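You operate a simulated robot arm through the tools that you are given. There is no shell and no other tool.

You run a simulated two-armed robot. Do the job below in one go: nothing can be reset, and whatever is moved stays where it is left.

TASK
Put one of the lime pieces from the wooden board in the wooden tray. Open the washer lid, put the yellow towel in the inside of the washer drum, then shut the lid. Open the grey drawer, put the green bowl inside and shut the drawer again. Take the brown cloth and leave it on the small shelf. Pull the blue drawer open. Any order will do.

Only the result counts: the job must be done as asked and must still hold three seconds after the hand-in. Knocking over, shifting, dropping, spilling or breaking anything else fails it. Lids that push on must go on centred and level and be pressed home; caps that screw on are set level and turned clockwise until they are tight. Flat cloth is picked up by pressing the open fingertips on it (5 to 10 N) and closing them slowly along it; thin cloth reads only 2 to 8 mm in the jaws.

THE ROBOT
Two 6-joint arms with two-finger grippers on one trunk, on a base that drives. Base frame: it is fixed to the floor where the robot stands at the start and does not move with it; the origin is under the middle of the robot, x ahead of it, y to its left, z up. Lengths are in mm, angles in rad, forces in N, time in s.
The left shoulder is at the start at [70, 148, 1452], the right one opposite. With the tool pointing down near the work surface each hand reaches from about 400 to 660 mm from the robot's upright axis, wherever it stands, measured 20 degrees to its own side. Places, roughly: blue drawer [2800, 3100, 800]; brown cloth (11x7x3 cm) [3500, 3600, 900]; green bowl (12x12x5 cm) [3400, 3500, 900]; grey drawer [400, 1500, 800]; grey drawer inside [300, 1600, 700]; inside of the washer drum [-100, -1300, 600]; lime piece (4x3x3 cm) [700, 1600, 900]; small shelf (17x51 cm) [4460, 4320, 1040]; washer lid [-100, -1300, 800]; wooden tray (40x24x7 cm) [3100, 3300, 900]; yellow towel (15x6x5 cm) [-1000, 700, 400]. Payload 2.45 kg a hand.
Tool frame (each hand has its own): the origin (TCP) lies between the finger pads and is the grasp point; the fingertips stand 30 mm ahead of it; z points along the fingers, y is the line along which they close. The gripper opens to 106 mm. The gripper's body begins 79 mm behind the TCP.
Orientation is that of the tool frame in the base frame, as a unit quaternion [x, y, z, w]. With the fingers straight down and closing along the base's y, the tool's x points along the base's -x, its y along +y and its z along -z.

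THE INTERFACE
- The arms move only by the tool play_rows. It takes "left_plan", "right_plan" or both (then of equal length, played together; a hand with none holds still); each is a list of rows, each an object (a shift or turn left out is 0, a gripper value left out holds the last) with "delta_rot": the turn, a rotation vector about the tool's x, y, z in rad, a list of three; "dp": the shift along the tool's x, y, z in mm, a list of three; "jaw": the closure in counts, from 0 (fully open) to 255 (shut). In form: [{"delta_rot": [rx, ry, rz], "dp": [x, y, z], "jaw": jaw}, ...]. A call has 1 to 20 rows; each row shifts and turns the commanded pose from where the row before left it, along the tool's axes as they then stand. Each row takes 0.2 s and may step no farther than 50 mm and 0.15 rad from the row before; otherwise, or with a gripper value out of range, the whole call is refused. A pose out of reach is approached as far as the arm can. The call stops where the force on the tool passes 40 N (or 10 N more than at its start, if that is more) or the arm is blocked; 0.2 s more then pass. Each finger travels about 72 mm/s and halts on what it meets, pressing with about 33 N; the grip force reading is that of the motor and also rises with nothing between the fingers. The clock runs only during rows and for 0.2 s after the last one: add rows that do not move to give the fingers time. The reply holds the time, the measured pose of the TCP, the force on the tool along the base axes, the opening and the grip force, in the units named above and with some noise, with the torque about the TCP (base axes, N m) and any sound that the robot's microphone picked up.
- Cameras (640 x 400 px; columns grow to the right, rows downward): "scene" is now at [127.6, -17.1, 1666.4]; the picture's right is [-0.22, -0.97, 0.00], its down [-0.70, 0.16, -0.70] and it looks along [0.68, -0.16, -0.72] (base axes); focal length 293 px, centre (320, 200). "left" rides on the left gripper at [76, 2, -106] in its tool frame; the picture's right is [-0.02, 1.00, 0.00], its down [-0.78, -0.02, -0.62] and it looks along [-0.62, -0.01, 0.78] (tool axes); focal length 247 px, centre (320, 200). "right" rides on the right gripper at [76, -2, -106] in its tool frame; the picture's right is [0.02, 1.00, 0.00], its down [-0.78, 0.02, -0.62] and it looks along [-0.62, 0.01, 0.78] (tool axes); focal length 247 px, centre (320, 200). There is no depth. A picture from a camera that has moved, and an enlarged one, comes with that camera's place and axes in the base frame and with its lens.
- camera(camera): a new picture of that camera. No time passes.
- lift_body(by): slides the trunk up (or, below 0, down) by that many mm; the arms and the scene camera ride with it, the base frame stays. It gives what a move gives, with no picture.
- drive_base(legs): drives the robot by 1 to 6 legs, each [ahead, left, turn to the left] in mm, mm and rad, along the robot's own axes; the way and the turn of a leg run together, so that a leg with both is an arc; at most 1500 mm and 3.142 rad a leg. The arms and the cameras ride along, it lands a little off, and it stops where it bumps. It gives what a move gives.
- aim_head(pan, tilt): turns the head with the scene camera to pan (to the left, within 1.501 rad either way) and tilt (down, from -0.506 to 1.204), counted from straight ahead of the robot. It gives what a move gives.
- inspect(camera, box): a new picture of the part [left, top, right, bottom] of that camera's present view, enlarged. No time passes.
- hand_in(): hands the job in; it is judged then, once.

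Places have to be worked out from the pictures, the camera data and where the tool is seen. Open the grippers and draw the arms clear of the work before you hand the job in, unless the task says otherwise.

The tools are called after "Emit:" by a JSON object that holds its "api" and its "payload". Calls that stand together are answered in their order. play_rows: Moves the arms, as the interface text tells. Its arguments: {"type":"object","properties":{"left_plan":{"type":"array"},"right_plan":{"type":"array"}},"required":[]} The other tools are called the same way: lift_body (by) slides the trunk up or down; drive_base (legs) drives the base; aim_head (pan, tilt) turns the head that bears the scene camera; camera (camera) takes a picture; inspect (camera, box) takes an enlarged picture of a part of a camera's view; hand_in () hands the job in.

At the start:

```text
time: 0.0
left_ee_pos: [579.9, 194.2, 1073.1]
left_tcp_rot: [-0.001, 1.0, 0.001, 0.0]
left_force: [-0.1, 0.4, 0.2]
left_wrist_torque: [-0.02, 0.0, -0.01]
left_opening: 106.1
left_grasp_force: 0.1
right_ee_pos: [511.7, -250.2, 1072.3]
right_tcp_rot: [0.0, 1.0, 0.0, -0.001]
right_force: [-0.5, -0.3, 0.8]
right_wrist_torque: [0.01, 0.01, -0.02]
right_opening: 105.7
right_grasp_force: 0.0
trunk travel left (down, up): [-925.0, 15.0]
robot x, y, heading: [0.2, -0.9, -0.003]
head pan, tilt: [-0.227, 0.801]
```

scene: 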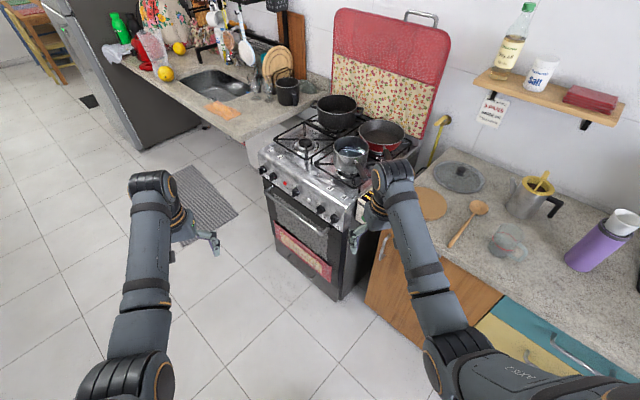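
right: 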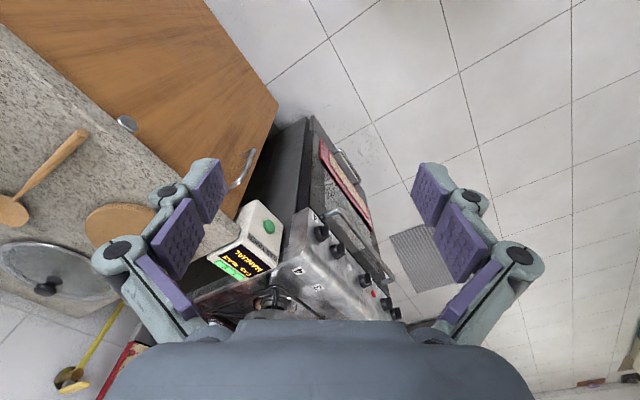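
left: 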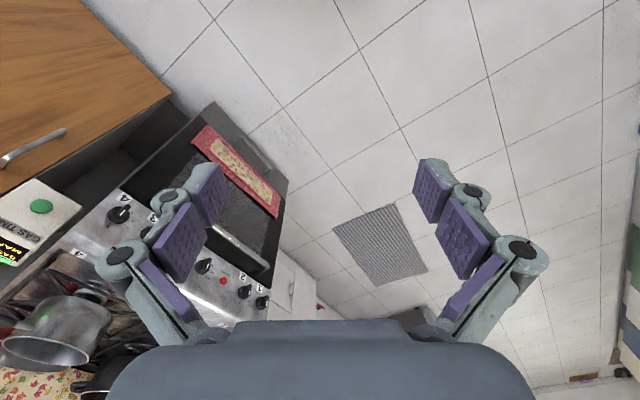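

The pictures show a kitchen with a stove ahead and counters around it. I will look around with the head before moving anything.

Emit:
{"api": "aim_head", "payload": {"pan": 1.4, "tilt": 0.5}}

Emit:
{"api": "camera", "payload": {"camera": "scene"}}

Emit:
{"api": "aim_head", "payload": {"pan": 0.5, "tilt": 0.4}}

Emit:
{"api": "camera", "payload": {"camera": "scene"}}

Emit:
{"api": "aim_head", "payload": {"pan": -1.4, "tilt": 0.6}}

Emit:
{"api": "camera", "payload": {"camera": "scene"}}

```text
time: 1.7
left_ee_pos: [580.3, 194.5, 1073.0]
left_tcp_rot: [0.0, 1.0, 0.0, 0.0]
left_force: [-0.3, -0.2, -0.1]
left_wrist_torque: [-0.02, 0.0, 0.0]
left_opening: 106.0
left_grasp_force: 0.1
right_ee_pos: [513.9, -250.4, 1073.3]
right_tcp_rot: [0.0, 1.0, 0.0, 0.0]
right_force: [-0.8, 0.1, -0.1]
right_wrist_torque: [0.01, 0.01, 0.0]
right_opening: 105.9
right_grasp_force: 0.0
trunk travel left (down, up): [-925.0, 15.0]
robot x, y, heading: [3.5, -2.7, -0.0]
head pan, tilt: [1.4, 0.499]
```

```text
taken
camera scene: at [64.6, 90.7, 1692.5], right [0.99, -0.17, 0.0], down [-0.08, -0.47, -0.88], along [0.15, 0.86, -0.48], focal length 293 px, centre (320, 200)
```

scene: 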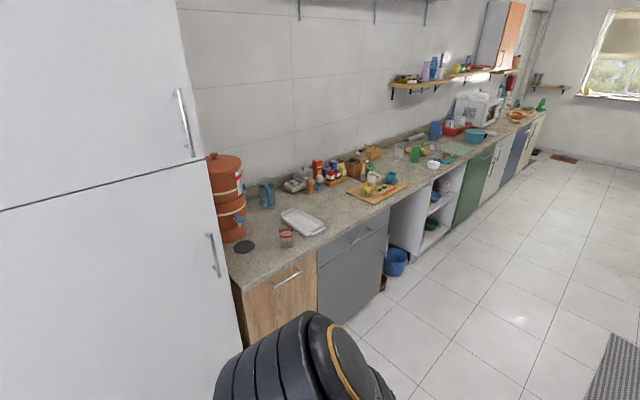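

```text
time: 2.9
left_ee_pos: [579.9, 194.2, 1072.4]
left_tcp_rot: [0.0, 1.0, 0.0, 0.0]
left_force: [0.1, 0.9, 0.0]
left_wrist_torque: [-0.02, -0.02, -0.02]
left_opening: 106.0
left_grasp_force: 0.0
right_ee_pos: [512.9, -249.8, 1071.4]
right_tcp_rot: [0.0, 1.0, -0.001, 0.0]
right_force: [-1.0, -0.6, 0.6]
right_wrist_torque: [0.04, -0.01, 0.0]
right_opening: 105.9
right_grasp_force: 0.0
trunk travel left (down, up): [-925.0, 15.0]
robot x, y, heading: [0.7, -0.4, -0.004]
head pan, tilt: [0.499, 0.4]
```

```text
taken
camera scene: at [130.3, 45.5, 1701.6], right [0.48, -0.88, 0.0], down [-0.34, -0.19, -0.92], along [0.81, 0.44, -0.39], focal length 293 px, centre (320, 200)
```

scene: 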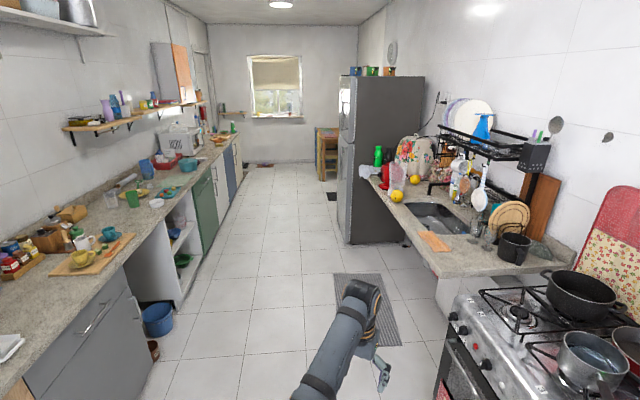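

```text
time: 4.8
left_ee_pos: [579.3, 194.2, 1073.4]
left_tcp_rot: [0.0, 1.0, 0.0, -0.001]
left_force: [-0.9, -0.1, -0.6]
left_wrist_torque: [0.01, -0.01, 0.02]
left_opening: 105.9
left_grasp_force: 0.1
right_ee_pos: [513.9, -249.7, 1072.7]
right_tcp_rot: [0.0, 1.0, 0.0, 0.0]
right_force: [-0.1, 0.0, 0.6]
right_wrist_torque: [-0.01, 0.02, -0.01]
right_opening: 106.2
right_grasp_force: 0.1
trunk travel left (down, up): [-925.0, 15.0]
robot x, y, heading: [-3.1, -4.7, 0.004]
head pan, tilt: [-1.4, 0.6]
```

```text
taken
camera scene: at [64.2, -86.0, 1683.4], right [-0.99, -0.17, 0.0], down [-0.1, 0.56, -0.83], along [0.14, -0.81, -0.56], focal length 293 px, centre (320, 200)
```

scene: 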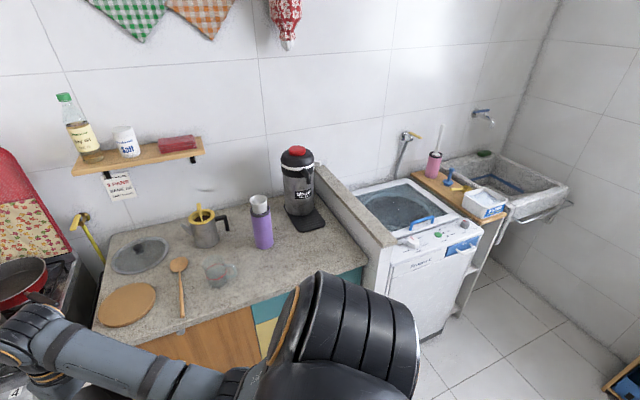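

The washer is to my right rear, and the left counter runs along a line about 0.63 rad from the x axis. I turn the robot left to look at the towel area behind it.

Emit:
{"api": "drive_base", "payload": {"legs": [[0, 0, 1.5]]}}

Emit:
{"api": "aim_head", "payload": {"pan": 1.0, "tilt": 0.6}}

Emit:
{"api": "camera", "payload": {"camera": "scene"}}

Emit:
{"api": "aim_head", "payload": {"pan": 0.0, "tilt": 0.6}}

Emit:
{"api": "camera", "payload": {"camera": "scene"}}

```text
time: 8.8
left_ee_pos: [-158.2, 589.8, 1074.0]
left_tcp_rot: [-0.685, 0.729, 0.0, 0.0]
left_force: [0.4, 0.1, 0.2]
left_wrist_torque: [-0.01, 0.02, 0.0]
left_opening: 106.0
left_grasp_force: 0.0
right_ee_pos: [281.5, 494.7, 1072.7]
right_tcp_rot: [-0.686, 0.728, 0.0, 0.0]
right_force: [0.5, 0.5, 0.1]
right_wrist_torque: [-0.02, -0.04, 0.0]
right_opening: 105.7
right_grasp_force: 0.0
trunk travel left (down, up): [-925.0, 15.0]
robot x, y, heading: [-3.5, 1.9, 1.51]
head pan, tilt: [-1.4, 0.6]
```

```text
time: 11.0
left_ee_pos: [-157.7, 591.3, 1072.5]
left_tcp_rot: [-0.686, 0.728, -0.001, 0.0]
left_force: [1.1, -1.2, -0.6]
left_wrist_torque: [0.02, 0.01, 0.03]
left_opening: 106.0
left_grasp_force: 0.0
right_ee_pos: [281.2, 496.4, 1073.1]
right_tcp_rot: [-0.685, 0.728, 0.001, 0.0]
right_force: [-0.1, 0.1, 0.1]
right_wrist_torque: [0.01, 0.01, -0.01]
right_opening: 105.8
right_grasp_force: 0.1
trunk travel left (down, up): [-925.0, 15.0]
robot x, y, heading: [-3.6, -1.7, 1.511]
head pan, tilt: [1.0, 0.6]
```

```text
taken
camera scene: at [-69.5, 103.6, 1683.4], right [0.59, 0.81, 0.0], down [0.46, -0.33, -0.83], along [-0.67, 0.49, -0.57], focal length 293 px, centre (320, 200)
```

scene: 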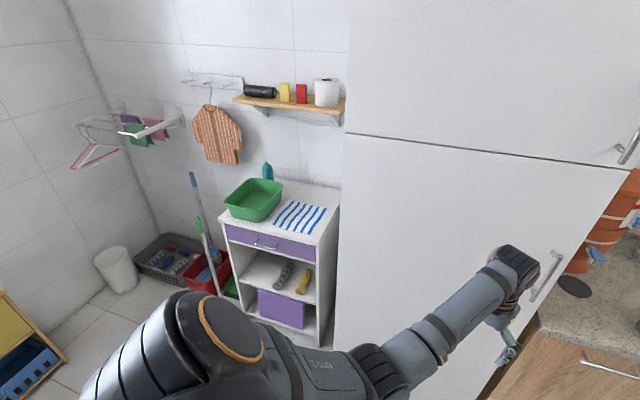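

```text
time: 12.3
left_ee_pos: [-158.0, 591.4, 1072.2]
left_tcp_rot: [-0.685, 0.728, 0.0, 0.0]
left_force: [-0.7, 0.9, 0.7]
left_wrist_torque: [0.01, 0.0, 0.02]
left_opening: 106.0
left_grasp_force: 0.1
right_ee_pos: [280.4, 497.1, 1071.6]
right_tcp_rot: [-0.685, 0.729, 0.0, 0.0]
right_force: [-0.2, 0.0, 0.6]
right_wrist_torque: [0.0, 0.01, 0.02]
right_opening: 106.0
right_grasp_force: 0.1
trunk travel left (down, up): [-925.0, 15.0]
robot x, y, heading: [-2.3, -0.6, 1.509]
head pan, tilt: [0.0, 0.6]
```

```text
taken
camera scene: at [7.0, 139.6, 1683.4], right [1.0, -0.06, 0.0], down [-0.03, -0.56, -0.82], along [0.05, 0.82, -0.57], focal length 293 px, centre (320, 200)
```

scene: 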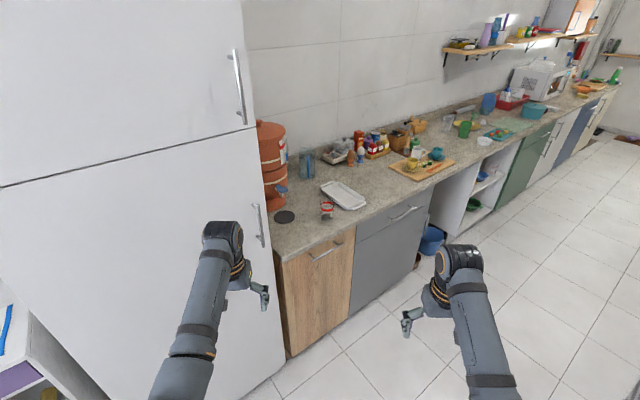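

The yellow towel lies rolled in the open middle compartment of the small cabinet beside the fridge. I zoom in on it.

Emit:
{"api": "aim_head", "payload": {"pan": 1.0, "tilt": 0.6}}

Emit:
{"api": "inspect", "payload": {"camera": "scene", "box": [200, 150, 360, 350]}}

```text
time: 13.6
left_ee_pos: [-159.6, 590.5, 1072.6]
left_tcp_rot: [-0.685, 0.729, 0.0, 0.0]
left_force: [0.8, -1.0, -0.4]
left_wrist_torque: [0.0, -0.02, 0.0]
left_opening: 106.0
left_grasp_force: 0.1
right_ee_pos: [281.6, 497.1, 1072.1]
right_tcp_rot: [-0.685, 0.729, 0.0, 0.0]
right_force: [-0.2, -0.1, 0.3]
right_wrist_torque: [-0.03, -0.04, 0.02]
right_opening: 105.8
right_grasp_force: 0.1
trunk travel left (down, up): [-925.0, 15.0]
robot x, y, heading: [2.6, -0.8, 1.51]
head pan, tilt: [1.0, 0.6]
```

```text
2.00 times, centred on (280, 250) of scene
camera zoom: at [-69.5, 103.7, 1683.4], right [0.59, 0.81, 0.0], down [0.46, -0.33, -0.82], along [-0.67, 0.49, -0.57], focal length 587 px, centre (400, 100)
```

zoom: 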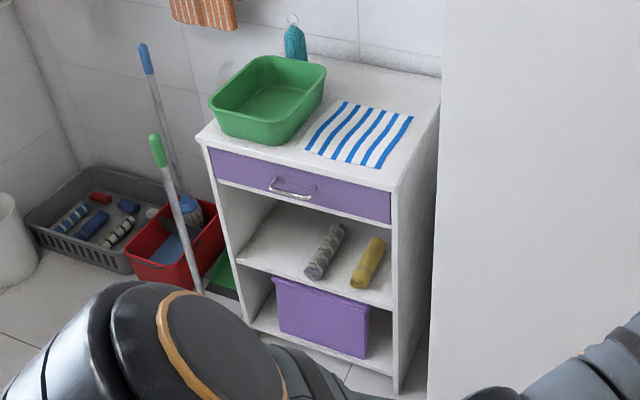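

The towel roll lies pointing into the cabinet, which faces the aisle. I turn to face the cabinet (heading about 2.2) and move partway, then look again.

Emit:
{"api": "drive_base", "payload": {"legs": [[0, 0, 0.69], [250, 226, 0]]}}

Emit:
{"api": "aim_head", "payload": {"pan": 0.25, "tilt": 0.9}}

Emit:
{"api": "camera", "payload": {"camera": "scene"}}

```text
time: 17.6
left_ee_pos: [-829.6, 413.5, 1074.0]
left_tcp_rot: [0.894, -0.449, 0.0, 0.0]
left_force: [0.7, -0.2, -0.8]
left_wrist_torque: [0.05, 0.04, 0.0]
left_opening: 106.1
left_grasp_force: 0.0
right_ee_pos: [-433.2, 624.7, 1072.7]
right_tcp_rot: [0.894, -0.449, -0.001, 0.0]
right_force: [-0.2, -0.2, 0.2]
right_wrist_torque: [0.02, 0.02, 0.03]
right_opening: 106.1
right_grasp_force: 0.0
trunk travel left (down, up): [-925.0, 15.0]
robot x, y, heading: [-331.1, 63.2, 2.212]
head pan, tilt: [1.0, 0.6]
```

```text
time: 18.8
left_ee_pos: [-829.9, 413.6, 1073.1]
left_tcp_rot: [0.894, -0.449, 0.0, 0.0]
left_force: [-0.1, -0.1, 0.1]
left_wrist_torque: [0.03, 0.03, 0.03]
left_opening: 106.1
left_grasp_force: 0.1
right_ee_pos: [-434.5, 625.6, 1072.3]
right_tcp_rot: [0.894, -0.448, 0.001, 0.0]
right_force: [-0.1, -0.3, 1.1]
right_wrist_torque: [0.02, 0.0, 0.04]
right_opening: 105.9
right_grasp_force: 0.0
trunk travel left (down, up): [-925.0, 15.0]
robot x, y, heading: [-326.7, 67.1, 2.212]
head pan, tilt: [0.25, 0.901]
```

```text
taken
camera scene: at [-418.4, 153.7, 1658.7], right [0.63, 0.78, 0.0], down [0.61, -0.49, -0.62], along [-0.48, 0.39, -0.78], focal length 293 px, centre (320, 200)
```

scene: 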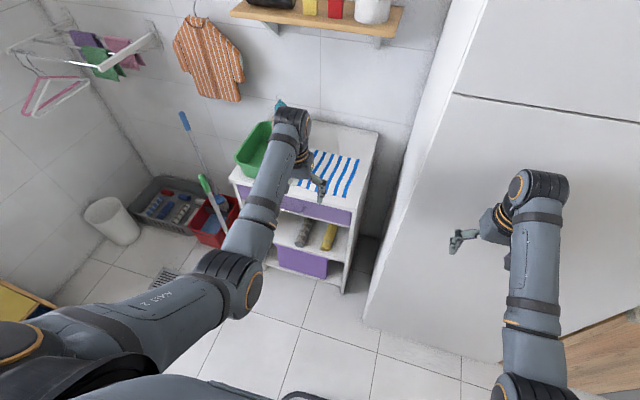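

The fridge's corner sticks out a little in front of the cabinet. I zoom in on the cabinet to measure its edges and the room's orientation.

Emit:
{"api": "inspect", "payload": {"camera": "scene", "box": [230, 100, 390, 200]}}

Emit:
{"api": "inspect", "payload": {"camera": "scene", "box": [230, 190, 390, 290]}}

Emit:
{"api": "inspect", "payload": {"camera": "scene", "box": [230, 250, 390, 350]}}

```text
4.00 times, centred on (310, 150) of scene
camera zoom: at [-418.4, 153.7, 1658.7], right [0.63, 0.78, 0.0], down [0.61, -0.49, -0.62], along [-0.48, 0.39, -0.78], focal length 1174 px, centre (360, 400)
```

zoom: 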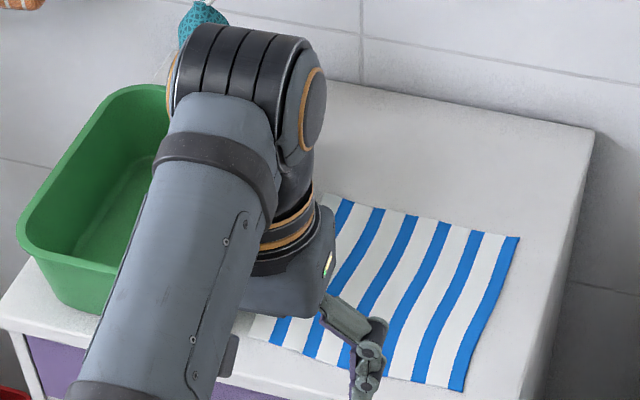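

```text
4.00 times, centred on (310, 240) of scene
camera zoom: at [-418.4, 153.7, 1658.7], right [0.63, 0.78, 0.0], down [0.61, -0.49, -0.62], along [-0.48, 0.39, -0.78], focal length 1174 px, centre (360, 40)
```

zoom: 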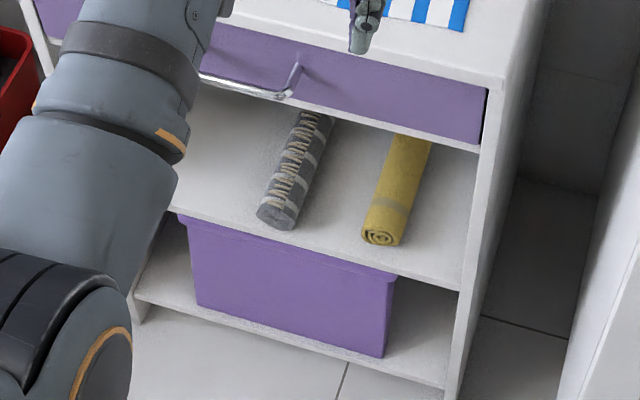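

```text
4.00 times, centred on (310, 300) of scene
camera zoom: at [-418.4, 153.7, 1658.7], right [0.63, 0.78, 0.0], down [0.61, -0.49, -0.62], along [-0.48, 0.39, -0.78], focal length 1174 px, centre (360, -200)
```

zoom: 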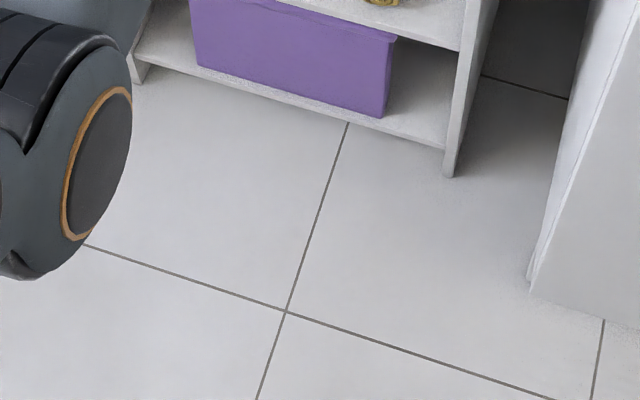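

The tile lines put the room axes at 0.594 rad, so the cabinet faces heading 2.165. Its front is about 1 m away along that axis, and the towel's centre is near (-971, 660, 437) on a shelf at z about 412. I tilt the left tool forward to about 35° below level and draw the right arm back.

Emit:
{"api": "play_rows", "payload": {"left_plan": [{"delta_rot": [0, -0.137, 0], "jaw": 60}, {"delta_rot": [0, -0.137, 0]}, {"delta_rot": [0, -0.137, 0]}, {"delta_rot": [0, -0.137, 0]}, {"delta_rot": [0, -0.137, 0]}, {"delta_rot": [0, -0.137, 0]}, {"delta_rot": [0, -0.137, 0]}, {}], "right_plan": [{"dp": [40, 0, 0]}, {"dp": [40, 0, 0]}, {"dp": [40, 0, 0]}, {}, {}, {}, {}, {}]}}

Emit:
{"api": "lift_body", "payload": {"by": -640}}

Emit:
{"api": "camera", "payload": {"camera": "left"}}

Emit:
{"api": "camera", "payload": {"camera": "scene"}}

```text
time: 20.6
left_ee_pos: [-830.9, 413.2, 1072.6]
left_tcp_rot: [0.793, -0.398, -0.412, -0.208]
left_force: [0.5, 0.1, 0.1]
left_wrist_torque: [-0.04, 0.0, -0.03]
left_opening: 81.0
left_grasp_force: 0.1
right_ee_pos: [-360.7, 537.6, 1057.7]
right_tcp_rot: [0.894, -0.449, -0.001, 0.0]
right_force: [-0.1, 0.3, 0.1]
right_wrist_torque: [0.01, 0.0, 0.01]
right_opening: 106.1
right_grasp_force: 0.0
right hand out of reach, approached as far as the arm can: row 1, 2, 3
trunk travel left (down, up): [-925.0, 15.0]
robot x, y, heading: [-327.8, 64.3, 2.214]
head pan, tilt: [0.25, 0.901]
```

```text
refused: -640 is not a number from -400 to 400
```

```text
taken
camera left: at [-753.9, 307.1, 1070.7], right [-0.81, -0.59, 0.02], down [0.05, -0.04, 1.0], along [-0.59, 0.81, 0.06], focal length 247 px, centre (320, 200)
```

left: 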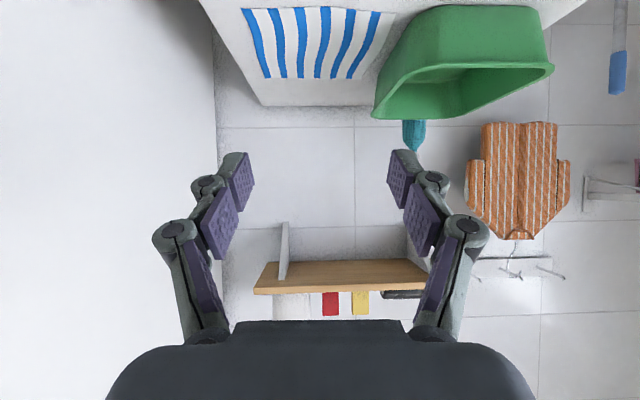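

```text
taken
camera scene: at [-419.2, 154.3, 1658.6], right [0.63, 0.78, 0.0], down [0.61, -0.49, -0.62], along [-0.48, 0.39, -0.78], focal length 293 px, centre (320, 200)
```

scene: 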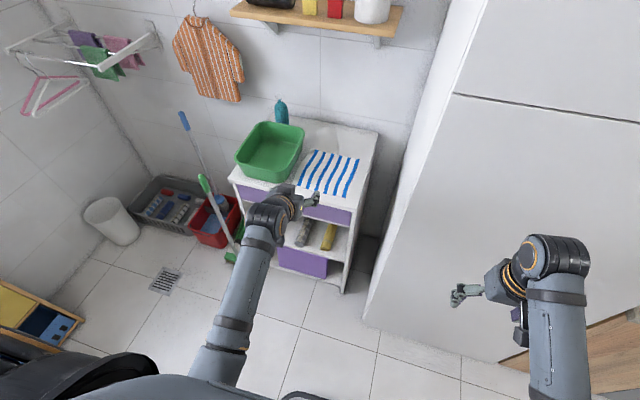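

The left tool is tilted as intended. I lower the trunk in two steps, with the hand still in front of the cabinet.

Emit:
{"api": "lift_body", "payload": {"by": -300}}

Emit:
{"api": "lift_body", "payload": {"by": -300}}

Emit:
{"api": "camera", "payload": {"camera": "left"}}

Emit:
{"api": "camera", "payload": {"camera": "scene"}}

```text
time: 23.6
left_ee_pos: [-831.7, 413.7, 773.8]
left_tcp_rot: [0.793, -0.398, -0.412, -0.207]
left_force: [-0.9, 0.4, 0.4]
left_wrist_torque: [0.01, 0.05, 0.02]
left_opening: 81.4
left_grasp_force: 0.0
right_ee_pos: [-359.9, 537.2, 756.9]
right_tcp_rot: [0.894, -0.449, -0.001, -0.001]
right_force: [1.6, 0.5, -0.6]
right_wrist_torque: [0.01, 0.04, -0.02]
right_opening: 106.1
right_grasp_force: 0.1
trunk travel left (down, up): [-625.0, 315.0]
robot x, y, heading: [-332.7, 62.5, 2.21]
head pan, tilt: [0.25, 0.901]
```

```text
time: 26.6
left_ee_pos: [-829.6, 412.4, 473.2]
left_tcp_rot: [0.793, -0.398, -0.411, -0.207]
left_force: [0.5, 0.8, 0.1]
left_wrist_torque: [0.0, 0.0, -0.01]
left_opening: 81.4
left_grasp_force: 0.0
right_ee_pos: [-360.6, 536.7, 457.7]
right_tcp_rot: [0.894, -0.448, -0.001, 0.0]
right_force: [0.5, 0.5, 0.0]
right_wrist_torque: [0.05, 0.03, 0.02]
right_opening: 106.1
right_grasp_force: 0.0
trunk travel left (down, up): [-325.0, 615.0]
robot x, y, heading: [-329.3, 62.3, 2.214]
head pan, tilt: [0.25, 0.901]
```

```text
taken
camera left: at [-753.7, 306.8, 471.1], right [-0.81, -0.59, 0.02], down [0.05, -0.04, 1.0], along [-0.59, 0.81, 0.06], focal length 247 px, centre (320, 200)
```

left: 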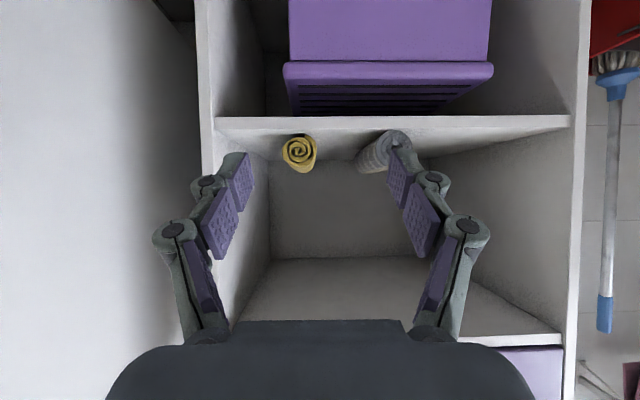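

```text
taken
camera scene: at [-418.8, 153.7, 1058.6], right [0.63, 0.78, 0.0], down [0.61, -0.49, -0.62], along [-0.48, 0.39, -0.78], focal length 293 px, centre (320, 200)
```

scene: 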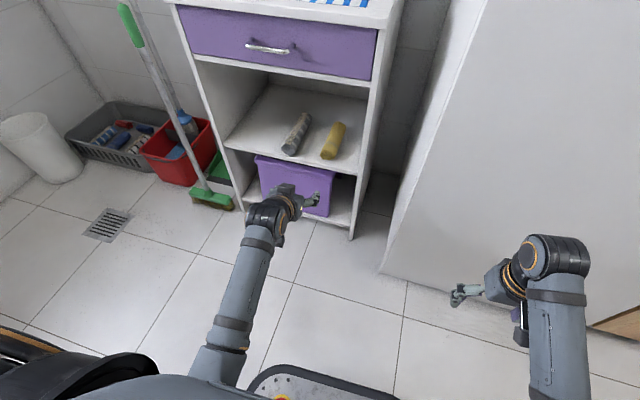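

The wrist view fits: towel front centre near u=-438, z≈427, shelf top ≈402. I square the robot to the cabinet and drive 130 mm closer, with the fingertips stopping just short of the opening.

Emit:
{"api": "drive_base", "payload": {"legs": [[0, 0, -0.047], [130, 0, 0]]}}

Emit:
{"api": "play_rows", "payload": {"left_plan": [{"delta_rot": [0, -0.1, 0]}, {"delta_rot": [0, -0.1, 0]}, {}]}}

Emit:
{"api": "camera", "payload": {"camera": "left"}}

Emit:
{"api": "camera", "payload": {"camera": "scene"}}

```text
time: 28.2
left_ee_pos: [-887.1, 543.2, 472.8]
left_tcp_rot: [0.784, -0.416, -0.407, -0.217]
left_force: [0.8, -0.4, -0.2]
left_wrist_torque: [-0.01, 0.01, 0.01]
left_opening: 81.2
left_grasp_force: 0.2
right_ee_pos: [-411.4, 644.9, 457.5]
right_tcp_rot: [0.883, -0.468, -0.002, 0.0]
right_force: [-0.2, -0.1, -0.9]
right_wrist_torque: [0.0, 0.0, -0.01]
right_opening: 106.1
right_grasp_force: 0.1
trunk travel left (down, up): [-325.0, 615.0]
robot x, y, heading: [-402.3, 169.9, 2.167]
head pan, tilt: [0.25, 0.901]
```

```text
time: 29.0
left_ee_pos: [-887.3, 541.7, 473.6]
left_tcp_rot: [0.739, -0.392, -0.484, -0.258]
left_force: [0.1, -1.3, -0.3]
left_wrist_torque: [-0.03, 0.03, -0.01]
left_opening: 81.0
left_grasp_force: 0.1
right_ee_pos: [-412.0, 645.2, 458.2]
right_tcp_rot: [0.884, -0.468, -0.003, -0.001]
right_force: [-0.5, -0.7, 0.0]
right_wrist_torque: [-0.03, 0.01, -0.02]
right_opening: 106.2
right_grasp_force: 0.1
trunk travel left (down, up): [-325.0, 615.0]
robot x, y, heading: [-398.0, 171.2, 2.169]
head pan, tilt: [0.25, 0.901]
```

```text
taken
camera left: at [-816.2, 436.0, 445.3], right [-0.83, -0.55, 0.02], down [0.16, -0.2, 0.97], along [-0.53, 0.81, 0.26], focal length 247 px, centre (320, 200)
```

left: 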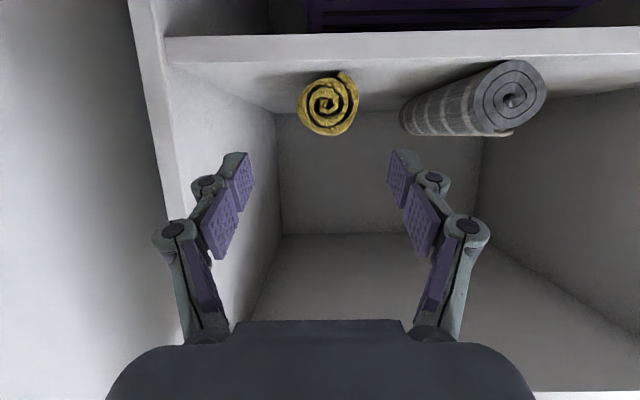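

```text
taken
camera scene: at [-487.1, 265.0, 1058.6], right [0.66, 0.75, 0.0], down [0.59, -0.52, -0.62], along [-0.46, 0.41, -0.78], focal length 293 px, centre (320, 200)
```

scene: 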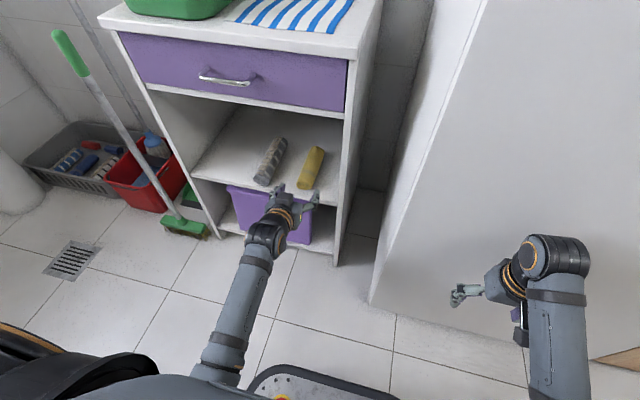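

The towel's front face is at u≈-437, z≈425 and the TCP is at u≈-432, z=473. I slide in over the roll (119 mm forward, 36 mm down, 5 mm left) and check before closing.

Emit:
{"api": "play_rows", "payload": {"left_plan": [{"dp": [-3.6, 1.25, 30.8]}, {"dp": [-3.6, 1.25, 30.8]}, {"dp": [-3.7, 1.25, 30.9]}, {"dp": [-3.7, 1.25, 30.9]}, {}]}}

Emit:
{"api": "camera", "payload": {"camera": "left"}}

Emit:
{"api": "inspect", "payload": {"camera": "scene", "box": [180, 110, 380, 260]}}

```text
time: 30.2
left_ee_pos: [-958.9, 639.5, 437.5]
left_tcp_rot: [0.739, -0.392, -0.484, -0.257]
left_force: [-0.3, -0.3, 0.3]
left_wrist_torque: [-0.01, 0.0, 0.02]
left_opening: 81.0
left_grasp_force: 0.0
right_ee_pos: [-410.7, 645.7, 458.2]
right_tcp_rot: [0.883, -0.469, -0.002, 0.0]
right_force: [0.3, -0.1, -0.7]
right_wrist_torque: [0.02, 0.01, -0.01]
right_opening: 106.1
right_grasp_force: 0.0
trunk travel left (down, up): [-325.0, 615.0]
robot x, y, heading: [-402.3, 169.3, 2.168]
head pan, tilt: [0.25, 0.901]
```

```text
taken
camera left: at [-888.3, 532.9, 408.5], right [-0.83, -0.55, 0.02], down [0.16, -0.2, 0.97], along [-0.53, 0.81, 0.26], focal length 247 px, centre (320, 200)
```

left: 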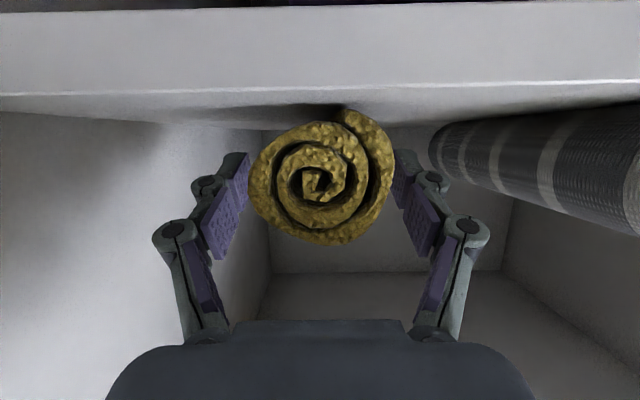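

```text
2.67 times, centred on (280, 185) of scene
camera zoom: at [-487.1, 265.0, 1058.6], right [0.66, 0.75, 0.0], down [0.59, -0.52, -0.62], along [-0.46, 0.41, -0.78], focal length 782 px, centre (427, 240)
```

zoom: 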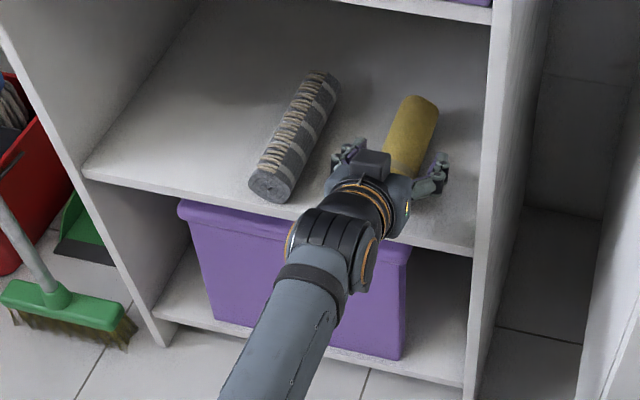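

The roll sits centred between the pads. I close the fingers.

Emit:
{"api": "play_rows", "payload": {"left_plan": [{"jaw": 110}, {"jaw": 150}, {"jaw": 190}, {"jaw": 230}, {"jaw": 255}, {}, {}]}}

Emit:
{"api": "camera", "payload": {"camera": "left"}}

```text
time: 31.8
left_ee_pos: [-958.9, 639.5, 437.8]
left_tcp_rot: [0.739, -0.392, -0.484, -0.257]
left_force: [0.2, 0.2, 1.5]
left_wrist_torque: [0.03, 0.05, -0.01]
left_opening: 54.7
left_grasp_force: 32.7
right_ee_pos: [-411.6, 645.3, 458.5]
right_tcp_rot: [0.883, -0.469, -0.002, 0.001]
right_force: [0.2, 0.0, -0.3]
right_wrist_torque: [0.0, 0.0, 0.01]
right_opening: 106.1
right_grasp_force: 0.0
trunk travel left (down, up): [-325.0, 615.0]
robot x, y, heading: [-402.4, 174.2, 2.166]
head pan, tilt: [0.25, 0.901]
```

```text
taken
camera left: at [-888.1, 532.7, 408.6], right [-0.83, -0.55, 0.02], down [0.16, -0.2, 0.97], along [-0.53, 0.81, 0.26], focal length 247 px, centre (320, 200)
```

left: 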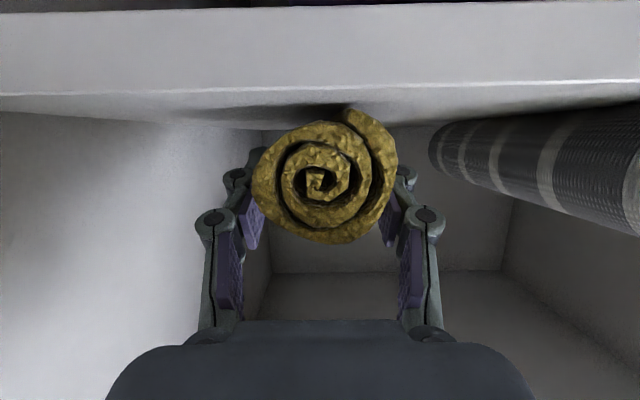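

The grip is firm at 54.7 mm. I lift the roll 60 mm off the shelf, then back the robot straight out.

Emit:
{"api": "play_rows", "payload": {"left_plan": [{"dp": [-18.3, 0, -8]}, {"dp": [-18.3, 0, -8]}, {"dp": [-18.3, 0, -8]}, {}]}}

Emit:
{"api": "drive_base", "payload": {"legs": [[-350, 0, 0]]}}

Emit:
{"api": "camera", "payload": {"camera": "left"}}

Emit:
{"api": "camera", "payload": {"camera": "scene"}}

```text
time: 32.8
left_ee_pos: [-958.0, 640.3, 496.8]
left_tcp_rot: [0.739, -0.392, -0.484, -0.257]
left_force: [-0.8, 0.5, -0.5]
left_wrist_torque: [0.01, 0.0, 0.02]
left_opening: 54.5
left_grasp_force: 32.4
right_ee_pos: [-411.1, 644.3, 456.9]
right_tcp_rot: [0.884, -0.468, -0.002, -0.001]
right_force: [-0.2, 0.7, 0.9]
right_wrist_torque: [-0.01, 0.0, -0.01]
right_opening: 106.2
right_grasp_force: 0.0
trunk travel left (down, up): [-325.0, 615.0]
robot x, y, heading: [-397.0, 168.6, 2.166]
head pan, tilt: [0.25, 0.901]
```

```text
time: 35.1
left_ee_pos: [-765.9, 347.0, 497.3]
left_tcp_rot: [0.741, -0.389, -0.485, -0.255]
left_force: [0.7, -0.4, 0.0]
left_wrist_torque: [-0.02, -0.03, 0.0]
left_opening: 54.6
left_grasp_force: 32.7
right_ee_pos: [-219.8, 355.5, 459.1]
right_tcp_rot: [0.885, -0.465, -0.002, 0.0]
right_force: [-0.2, 0.2, 0.7]
right_wrist_torque: [0.02, -0.01, -0.01]
right_opening: 105.9
right_grasp_force: 0.0
trunk travel left (down, up): [-325.0, 615.0]
robot x, y, heading: [-201.9, -115.6, 2.178]
head pan, tilt: [0.25, 0.901]
```

```text
taken
camera left: at [-694.7, 241.3, 469.8], right [-0.83, -0.56, 0.02], down [0.16, -0.2, 0.97], along [-0.54, 0.8, 0.26], focal length 247 px, centre (320, 200)
```

left: 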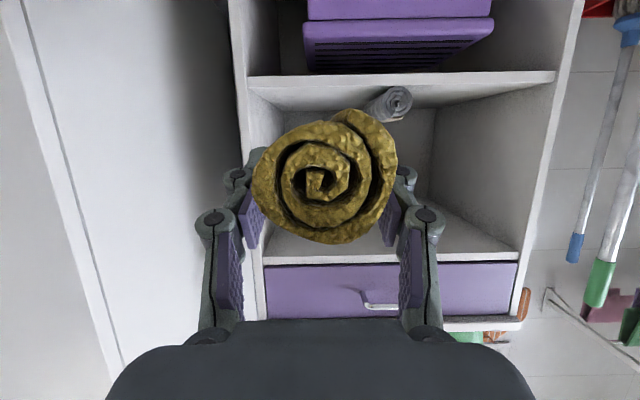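

```text
taken
camera scene: at [-291.7, -23.2, 1058.6], right [0.66, 0.75, 0.0], down [0.59, -0.52, -0.62], along [-0.47, 0.41, -0.78], focal length 293 px, centre (320, 200)
```

scene: 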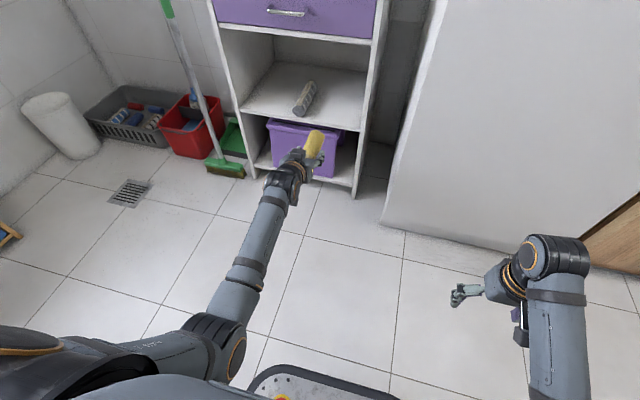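

The towel is out and held. I raise the trunk, draw the left arm back and turn its tool down again.

Emit:
{"api": "lift_body", "payload": {"by": 300}}

Emit:
{"api": "lift_body", "payload": {"by": 300}}

Emit:
{"api": "play_rows", "payload": {"left_plan": [{"dp": [18, 0, -41]}, {"dp": [18, 0, -41]}, {"dp": [18, 0, -41]}, {"dp": [18, 0, -41]}, {"delta_rot": [0, 0.145, 0]}, {"delta_rot": [0, 0.145, 0]}, {"delta_rot": [0, 0.145, 0]}, {"delta_rot": [0, 0.145, 0]}, {"delta_rot": [0, 0.145, 0]}, {"delta_rot": [0, 0.145, 0]}, {"delta_rot": [0, 0.145, 0]}, {"delta_rot": [0, 0.145, 0]}, {}]}}

```text
time: 38.1
left_ee_pos: [-766.1, 348.6, 797.8]
left_tcp_rot: [0.741, -0.389, -0.485, -0.255]
left_force: [0.1, 0.6, -1.3]
left_wrist_torque: [0.02, 0.0, 0.0]
left_opening: 54.5
left_grasp_force: 32.8
right_ee_pos: [-219.9, 358.0, 758.3]
right_tcp_rot: [0.885, -0.465, -0.002, 0.0]
right_force: [0.4, 0.2, 0.6]
right_wrist_torque: [0.01, -0.01, 0.0]
right_opening: 105.9
right_grasp_force: 0.0
trunk travel left (down, up): [-625.0, 315.0]
robot x, y, heading: [-205.3, -108.4, 2.181]
head pan, tilt: [0.25, 0.901]
```

```text
time: 41.1
left_ee_pos: [-766.2, 347.5, 1097.1]
left_tcp_rot: [0.741, -0.389, -0.484, -0.255]
left_force: [0.1, -0.1, -0.6]
left_wrist_torque: [0.01, -0.02, 0.01]
left_opening: 54.6
left_grasp_force: 33.0
right_ee_pos: [-219.9, 357.6, 1057.3]
right_tcp_rot: [0.886, -0.464, -0.002, 0.0]
right_force: [0.5, 0.3, 1.1]
right_wrist_torque: [0.0, 0.0, 0.02]
right_opening: 106.1
right_grasp_force: 0.0
trunk travel left (down, up): [-925.0, 15.0]
robot x, y, heading: [-207.7, -113.9, 2.178]
head pan, tilt: [0.25, 0.901]
```

```text
time: 43.9
left_ee_pos: [-666.9, 206.1, 1088.5]
left_tcp_rot: [0.886, -0.465, 0.001, 0.001]
left_force: [0.1, 0.6, -0.2]
left_wrist_torque: [-0.02, 0.0, 0.0]
left_opening: 54.7
left_grasp_force: 33.4
left hand out of reach, approached as far as the arm can: row 12
right_ee_pos: [-219.9, 357.7, 1058.4]
right_tcp_rot: [0.885, -0.465, -0.002, 0.0]
right_force: [-1.4, 1.3, 0.1]
right_wrist_torque: [0.01, 0.03, -0.01]
right_opening: 106.0
right_grasp_force: 0.0
trunk travel left (down, up): [-925.0, 15.0]
robot x, y, heading: [-202.9, -115.5, 2.177]
head pan, tilt: [0.25, 0.901]
```

Both hands are clear and high. I turn left by half a turn to face the washer side and look.

Emit:
{"api": "drive_base", "payload": {"legs": [[0, 0, 3.13]]}}

Emit:
{"api": "aim_head", "payload": {"pan": -0.6, "tilt": 0.7}}

Emit:
{"api": "camera", "payload": {"camera": "scene"}}

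```text
time: 51.8
left_ee_pos: [282.2, -393.1, 1089.0]
left_tcp_rot: [0.425, 0.905, 0.0, 0.0]
left_force: [0.0, 0.0, -0.9]
left_wrist_torque: [-0.01, 0.01, -0.01]
left_opening: 54.8
left_grasp_force: 33.1
right_ee_pos: [-148.2, -584.4, 1057.6]
right_tcp_rot: [0.425, 0.905, 0.001, 0.002]
right_force: [-1.2, 1.0, -0.9]
right_wrist_torque: [0.05, -0.01, -0.04]
right_opening: 106.3
right_grasp_force: 0.0
trunk travel left (down, up): [-925.0, 15.0]
robot x, y, heading: [-205.3, -108.1, -0.881]
head pan, tilt: [0.25, 0.901]
```

```text
time: 53.0
left_ee_pos: [283.1, -394.4, 1089.3]
left_tcp_rot: [0.425, 0.905, -0.001, -0.001]
left_force: [0.5, 0.1, -0.3]
left_wrist_torque: [0.0, -0.01, -0.04]
left_opening: 54.3
left_grasp_force: 32.6
right_ee_pos: [-148.9, -584.6, 1057.8]
right_tcp_rot: [0.426, 0.905, 0.001, 0.001]
right_force: [-0.5, -0.3, 0.0]
right_wrist_torque: [-0.01, -0.02, 0.04]
right_opening: 106.1
right_grasp_force: 0.1
trunk travel left (down, up): [-925.0, 15.0]
robot x, y, heading: [-203.2, -114.6, -0.882]
head pan, tilt: [-0.6, 0.7]
```

```text
taken
camera scene: at [-166.6, -237.3, 1674.7], right [-1.0, -0.09, 0.0], down [-0.06, 0.64, -0.76], along [0.07, -0.76, -0.64], focal length 293 px, centre (320, 200)
```

scene: 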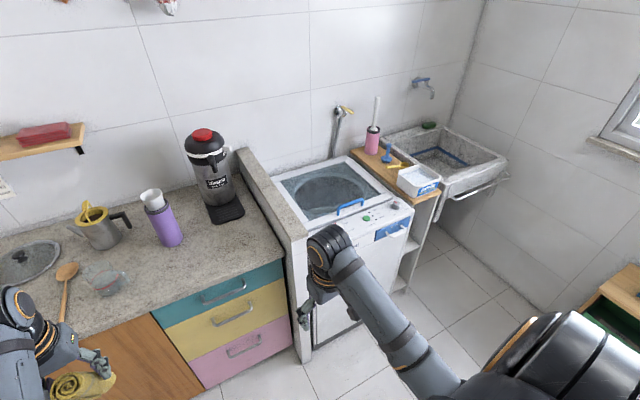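

The washer's lid is dark and transparent with a blue handle at its front edge. I zoom in on it.

Emit:
{"api": "inspect", "payload": {"camera": "scene", "box": [240, 120, 440, 245]}}

Emit:
{"api": "inspect", "payload": {"camera": "scene", "box": [320, 180, 420, 242]}}

```text
3.20 times, centred on (340, 182) of scene
camera zoom: at [-166.6, -237.3, 1674.7], right [-1.0, -0.09, 0.0], down [-0.06, 0.64, -0.76], along [0.07, -0.76, -0.64], focal length 939 px, centre (256, 256)
```

zoom: 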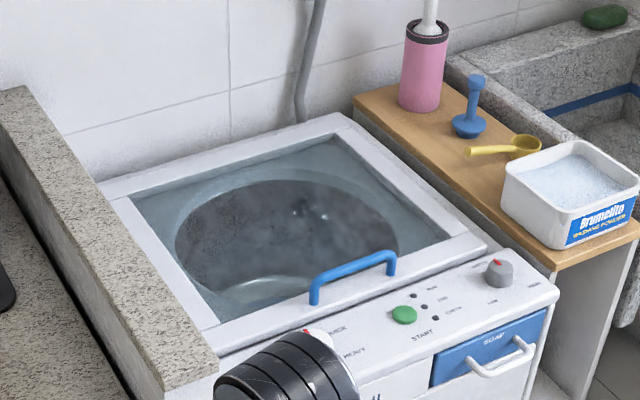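

```text
6.40 times, centred on (370, 211) of scene
camera zoom: at [-166.6, -237.3, 1674.7], right [-1.0, -0.09, 0.0], down [-0.06, 0.64, -0.76], along [0.07, -0.76, -0.64], focal length 1878 px, centre (0, 130)
```

zoom: 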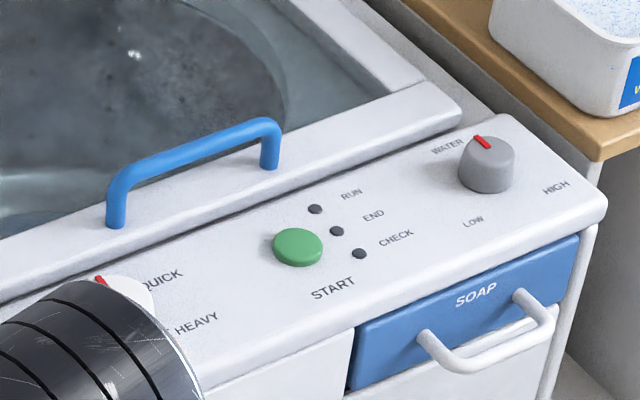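

The lid handle bar is at about u=-872, v=-909, z=812 (room axes), and the hinge is at about v=-1320. I tuck the left hand back, square up to the washer, move right, then go ahead partway.

Emit:
{"api": "play_rows", "payload": {"left_plan": [{"dp": [40, 0, 0]}, {"dp": [40, 0, 0]}, {"dp": [30, 0, 0]}, {}]}}

Emit:
{"api": "drive_base", "payload": {"legs": [[0, 0, -0.095], [0, -492, 0], [300, 0, 0]]}}

Emit:
{"api": "aim_head", "payload": {"pan": -0.15, "tilt": 0.9}}

Emit:
{"api": "camera", "payload": {"camera": "scene"}}

```text
time: 54.0
left_ee_pos: [217.0, -319.0, 1054.1]
left_tcp_rot: [0.425, 0.905, 0.0, 0.001]
left_force: [0.4, 0.0, -0.5]
left_wrist_torque: [0.03, -0.01, -0.02]
left_opening: 54.8
left_grasp_force: 33.3
left hand out of reach, approached as far as the arm can: row 1, 2, 3
right_ee_pos: [-149.9, -584.3, 1057.2]
right_tcp_rot: [0.426, 0.905, 0.0, 0.001]
right_force: [0.8, 0.3, 0.3]
right_wrist_torque: [-0.01, 0.06, -0.04]
right_opening: 105.9
right_grasp_force: 0.0
trunk travel left (down, up): [-925.0, 15.0]
robot x, y, heading: [-208.6, -116.9, -0.881]
head pan, tilt: [-0.6, 0.7]
```

```text
time: 59.2
left_ee_pos: [-48.3, -898.3, 1054.2]
left_tcp_rot: [0.47, 0.883, -0.002, 0.003]
left_force: [0.7, 0.6, -0.9]
left_wrist_torque: [-0.05, 0.0, 0.0]
left_opening: 52.1
left_grasp_force: 32.3
right_ee_pos: [-440.8, -1124.5, 1058.5]
right_tcp_rot: [0.471, 0.882, -0.001, 0.003]
right_force: [0.8, -0.1, 0.3]
right_wrist_torque: [-0.02, 0.01, 0.02]
right_opening: 105.8
right_grasp_force: 0.1
trunk travel left (down, up): [-925.0, 15.0]
robot x, y, heading: [-444.6, -654.7, -0.974]
head pan, tilt: [-0.6, 0.7]
```

```text
time: 60.1
left_ee_pos: [-47.5, -899.7, 1053.6]
left_tcp_rot: [0.47, 0.883, -0.001, 0.003]
left_force: [-0.1, 0.5, 0.0]
left_wrist_torque: [-0.03, 0.01, 0.01]
left_opening: 52.1
left_grasp_force: 33.2
right_ee_pos: [-440.2, -1126.2, 1056.7]
right_tcp_rot: [0.471, 0.882, 0.0, 0.001]
right_force: [0.3, -1.0, 0.6]
right_wrist_torque: [0.02, -0.01, 0.02]
right_opening: 105.7
right_grasp_force: 0.0
trunk travel left (down, up): [-925.0, 15.0]
robot x, y, heading: [-449.2, -653.5, -0.975]
head pan, tilt: [-0.15, 0.901]
```

```text
taken
camera scene: at [-389.3, -763.1, 1658.6], right [-0.9, -0.43, 0.0], down [-0.33, 0.71, -0.62], along [0.26, -0.56, -0.78], focal length 293 px, centre (320, 200)
```

scene: 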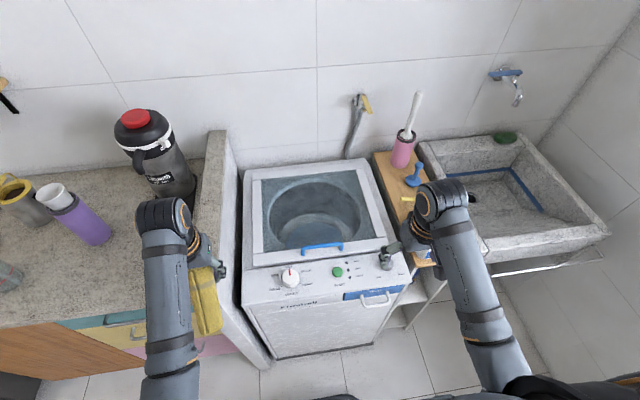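

The robot is squarely in front of the washer. I zoom in on the handle for precise coordinates.

Emit:
{"api": "inspect", "payload": {"camera": "scene", "box": [240, 150, 400, 250]}}

Emit:
{"api": "inspect", "payload": {"camera": "scene", "box": [280, 220, 376, 280]}}

Emit:
{"api": "camera", "payload": {"camera": "left"}}

Emit:
{"api": "camera", "payload": {"camera": "right"}}

```text
4.00 times, centred on (320, 200) of scene
camera zoom: at [-389.3, -763.1, 1658.6], right [-0.9, -0.43, 0.0], down [-0.33, 0.71, -0.62], along [0.26, -0.56, -0.78], focal length 1174 px, centre (320, 200)
```

zoom: 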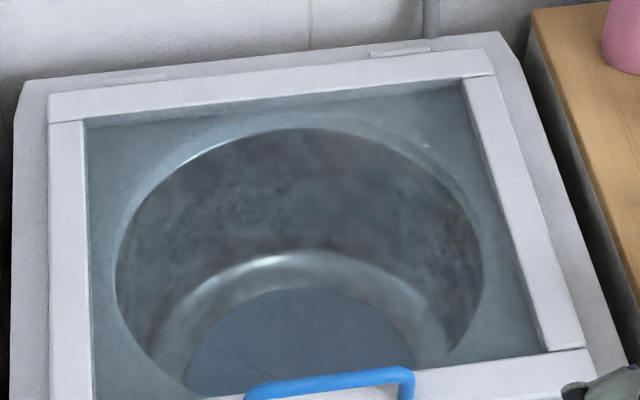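

```text
6.67 times, centred on (328, 250) of scene
camera zoom: at [-389.3, -763.1, 1658.6], right [-0.9, -0.43, 0.0], down [-0.33, 0.71, -0.62], along [0.26, -0.56, -0.78], focal length 1956 px, centre (267, -133)
```

zoom: 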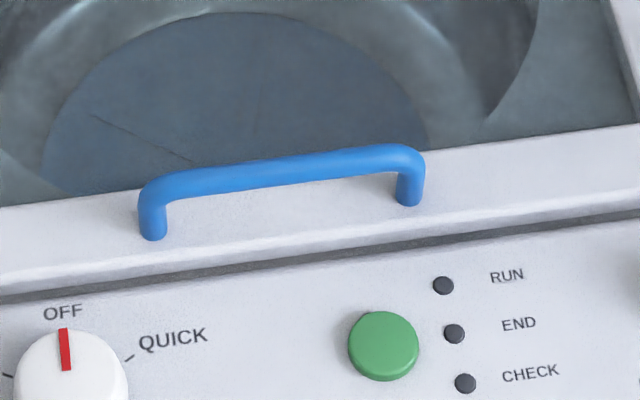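

```text
taken
camera left: at [-89.2, -835.4, 1159.2], right [0.84, 0.54, 0.0], down [0.42, -0.66, 0.63], along [0.34, -0.53, -0.78], focal length 247 px, centre (320, 200)
```

left: 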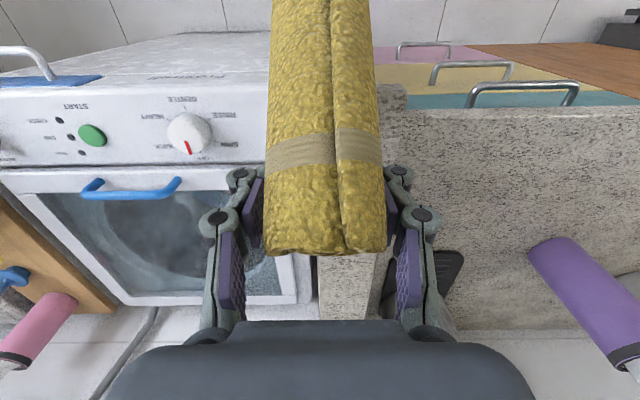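

```text
taken
camera right: at [-485.2, -1062.5, 1163.2], right [0.82, 0.58, 0.0], down [0.45, -0.64, 0.62], along [0.36, -0.51, -0.78], focal length 247 px, centre (320, 200)
```

right: 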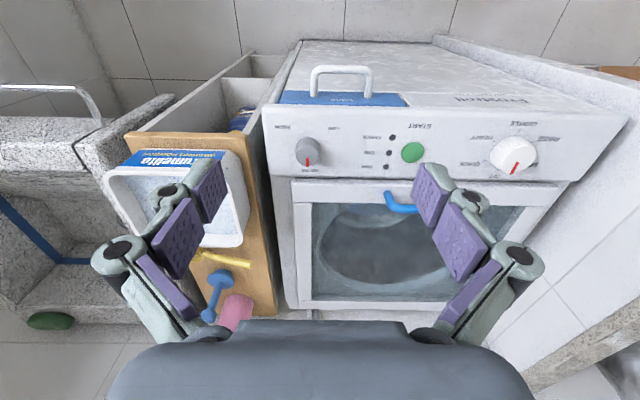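

Triangulating the views puts the handle bar at about u=-825, v=-852, z≈878 with the lid top at ≈830, a bit higher and nearer than the rough figures. I raise the left hand with the towel out of the way, then drive 108 mm ahead.

Emit:
{"api": "play_rows", "payload": {"left_plan": [{"dp": [-5, 30, -30]}, {"dp": [-5, 30, -40]}, {"dp": [0, 0, -30]}, {}]}}

Emit:
{"api": "drive_base", "payload": {"legs": [[108, 0, 0]]}}

Emit:
{"api": "camera", "payload": {"camera": "scene"}}

Emit:
{"api": "camera", "payload": {"camera": "right"}}

Emit:
{"api": "camera", "payload": {"camera": "left"}}

```text
refused: row 2 steps farther than a row can; nothing moved
```

```text
time: 61.2
left_ee_pos: [11.4, -985.9, 1055.7]
left_tcp_rot: [0.47, 0.883, -0.002, 0.004]
left_force: [-0.1, -1.4, -0.4]
left_wrist_torque: [-0.03, -0.03, 0.0]
left_opening: 52.9
left_grasp_force: 33.2
right_ee_pos: [-381.9, -1212.0, 1058.3]
right_tcp_rot: [0.471, 0.882, 0.0, 0.002]
right_force: [0.6, 0.5, -0.1]
right_wrist_torque: [0.01, -0.03, -0.03]
right_opening: 106.2
right_grasp_force: 0.1
trunk travel left (down, up): [-925.0, 15.0]
robot x, y, heading: [-389.8, -739.4, -0.979]
head pan, tilt: [-0.15, 0.901]
```

```text
taken
camera scene: at [-332.3, -847.4, 1658.9], right [-0.9, -0.43, 0.0], down [-0.33, 0.71, -0.62], along [0.27, -0.56, -0.78], focal length 293 px, centre (320, 200)
```

scene: 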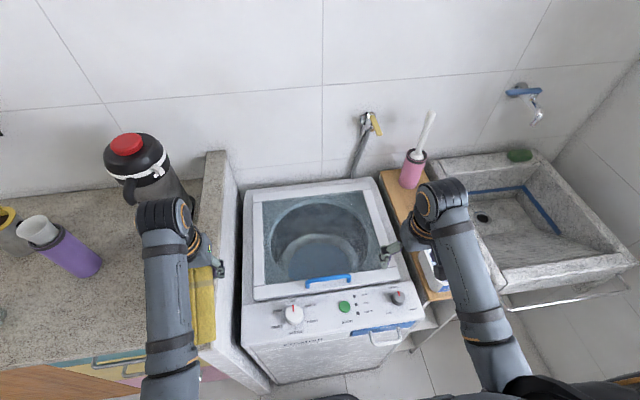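

```text
taken
camera right: at [-427.3, -1148.1, 1164.2], right [0.82, 0.58, 0.0], down [0.45, -0.64, 0.63], along [0.36, -0.51, -0.78], focal length 247 px, centre (320, 200)
```

right: 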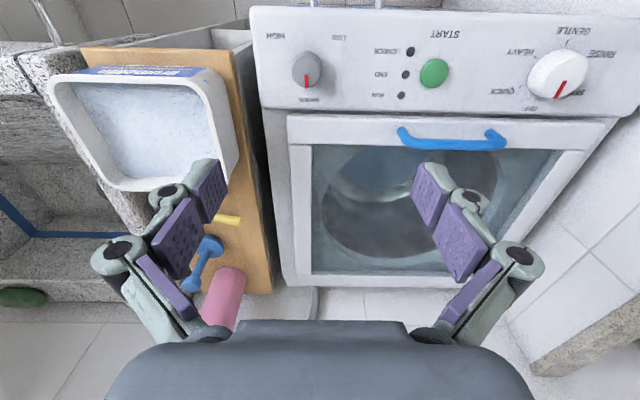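

```text
taken
camera left: at [-31.3, -920.9, 1160.2], right [0.84, 0.54, 0.0], down [0.42, -0.65, 0.63], along [0.34, -0.53, -0.78], focal length 247 px, centre (320, 200)
```

left: 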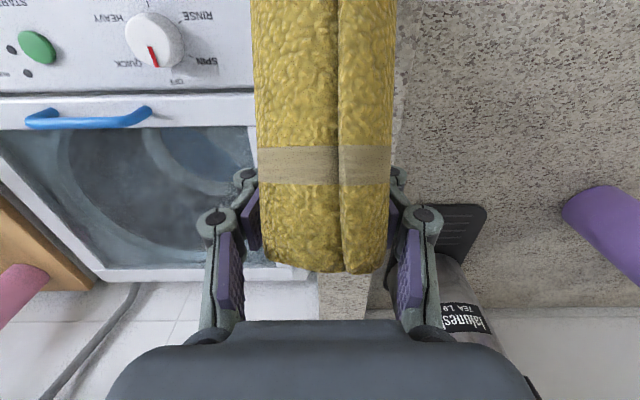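

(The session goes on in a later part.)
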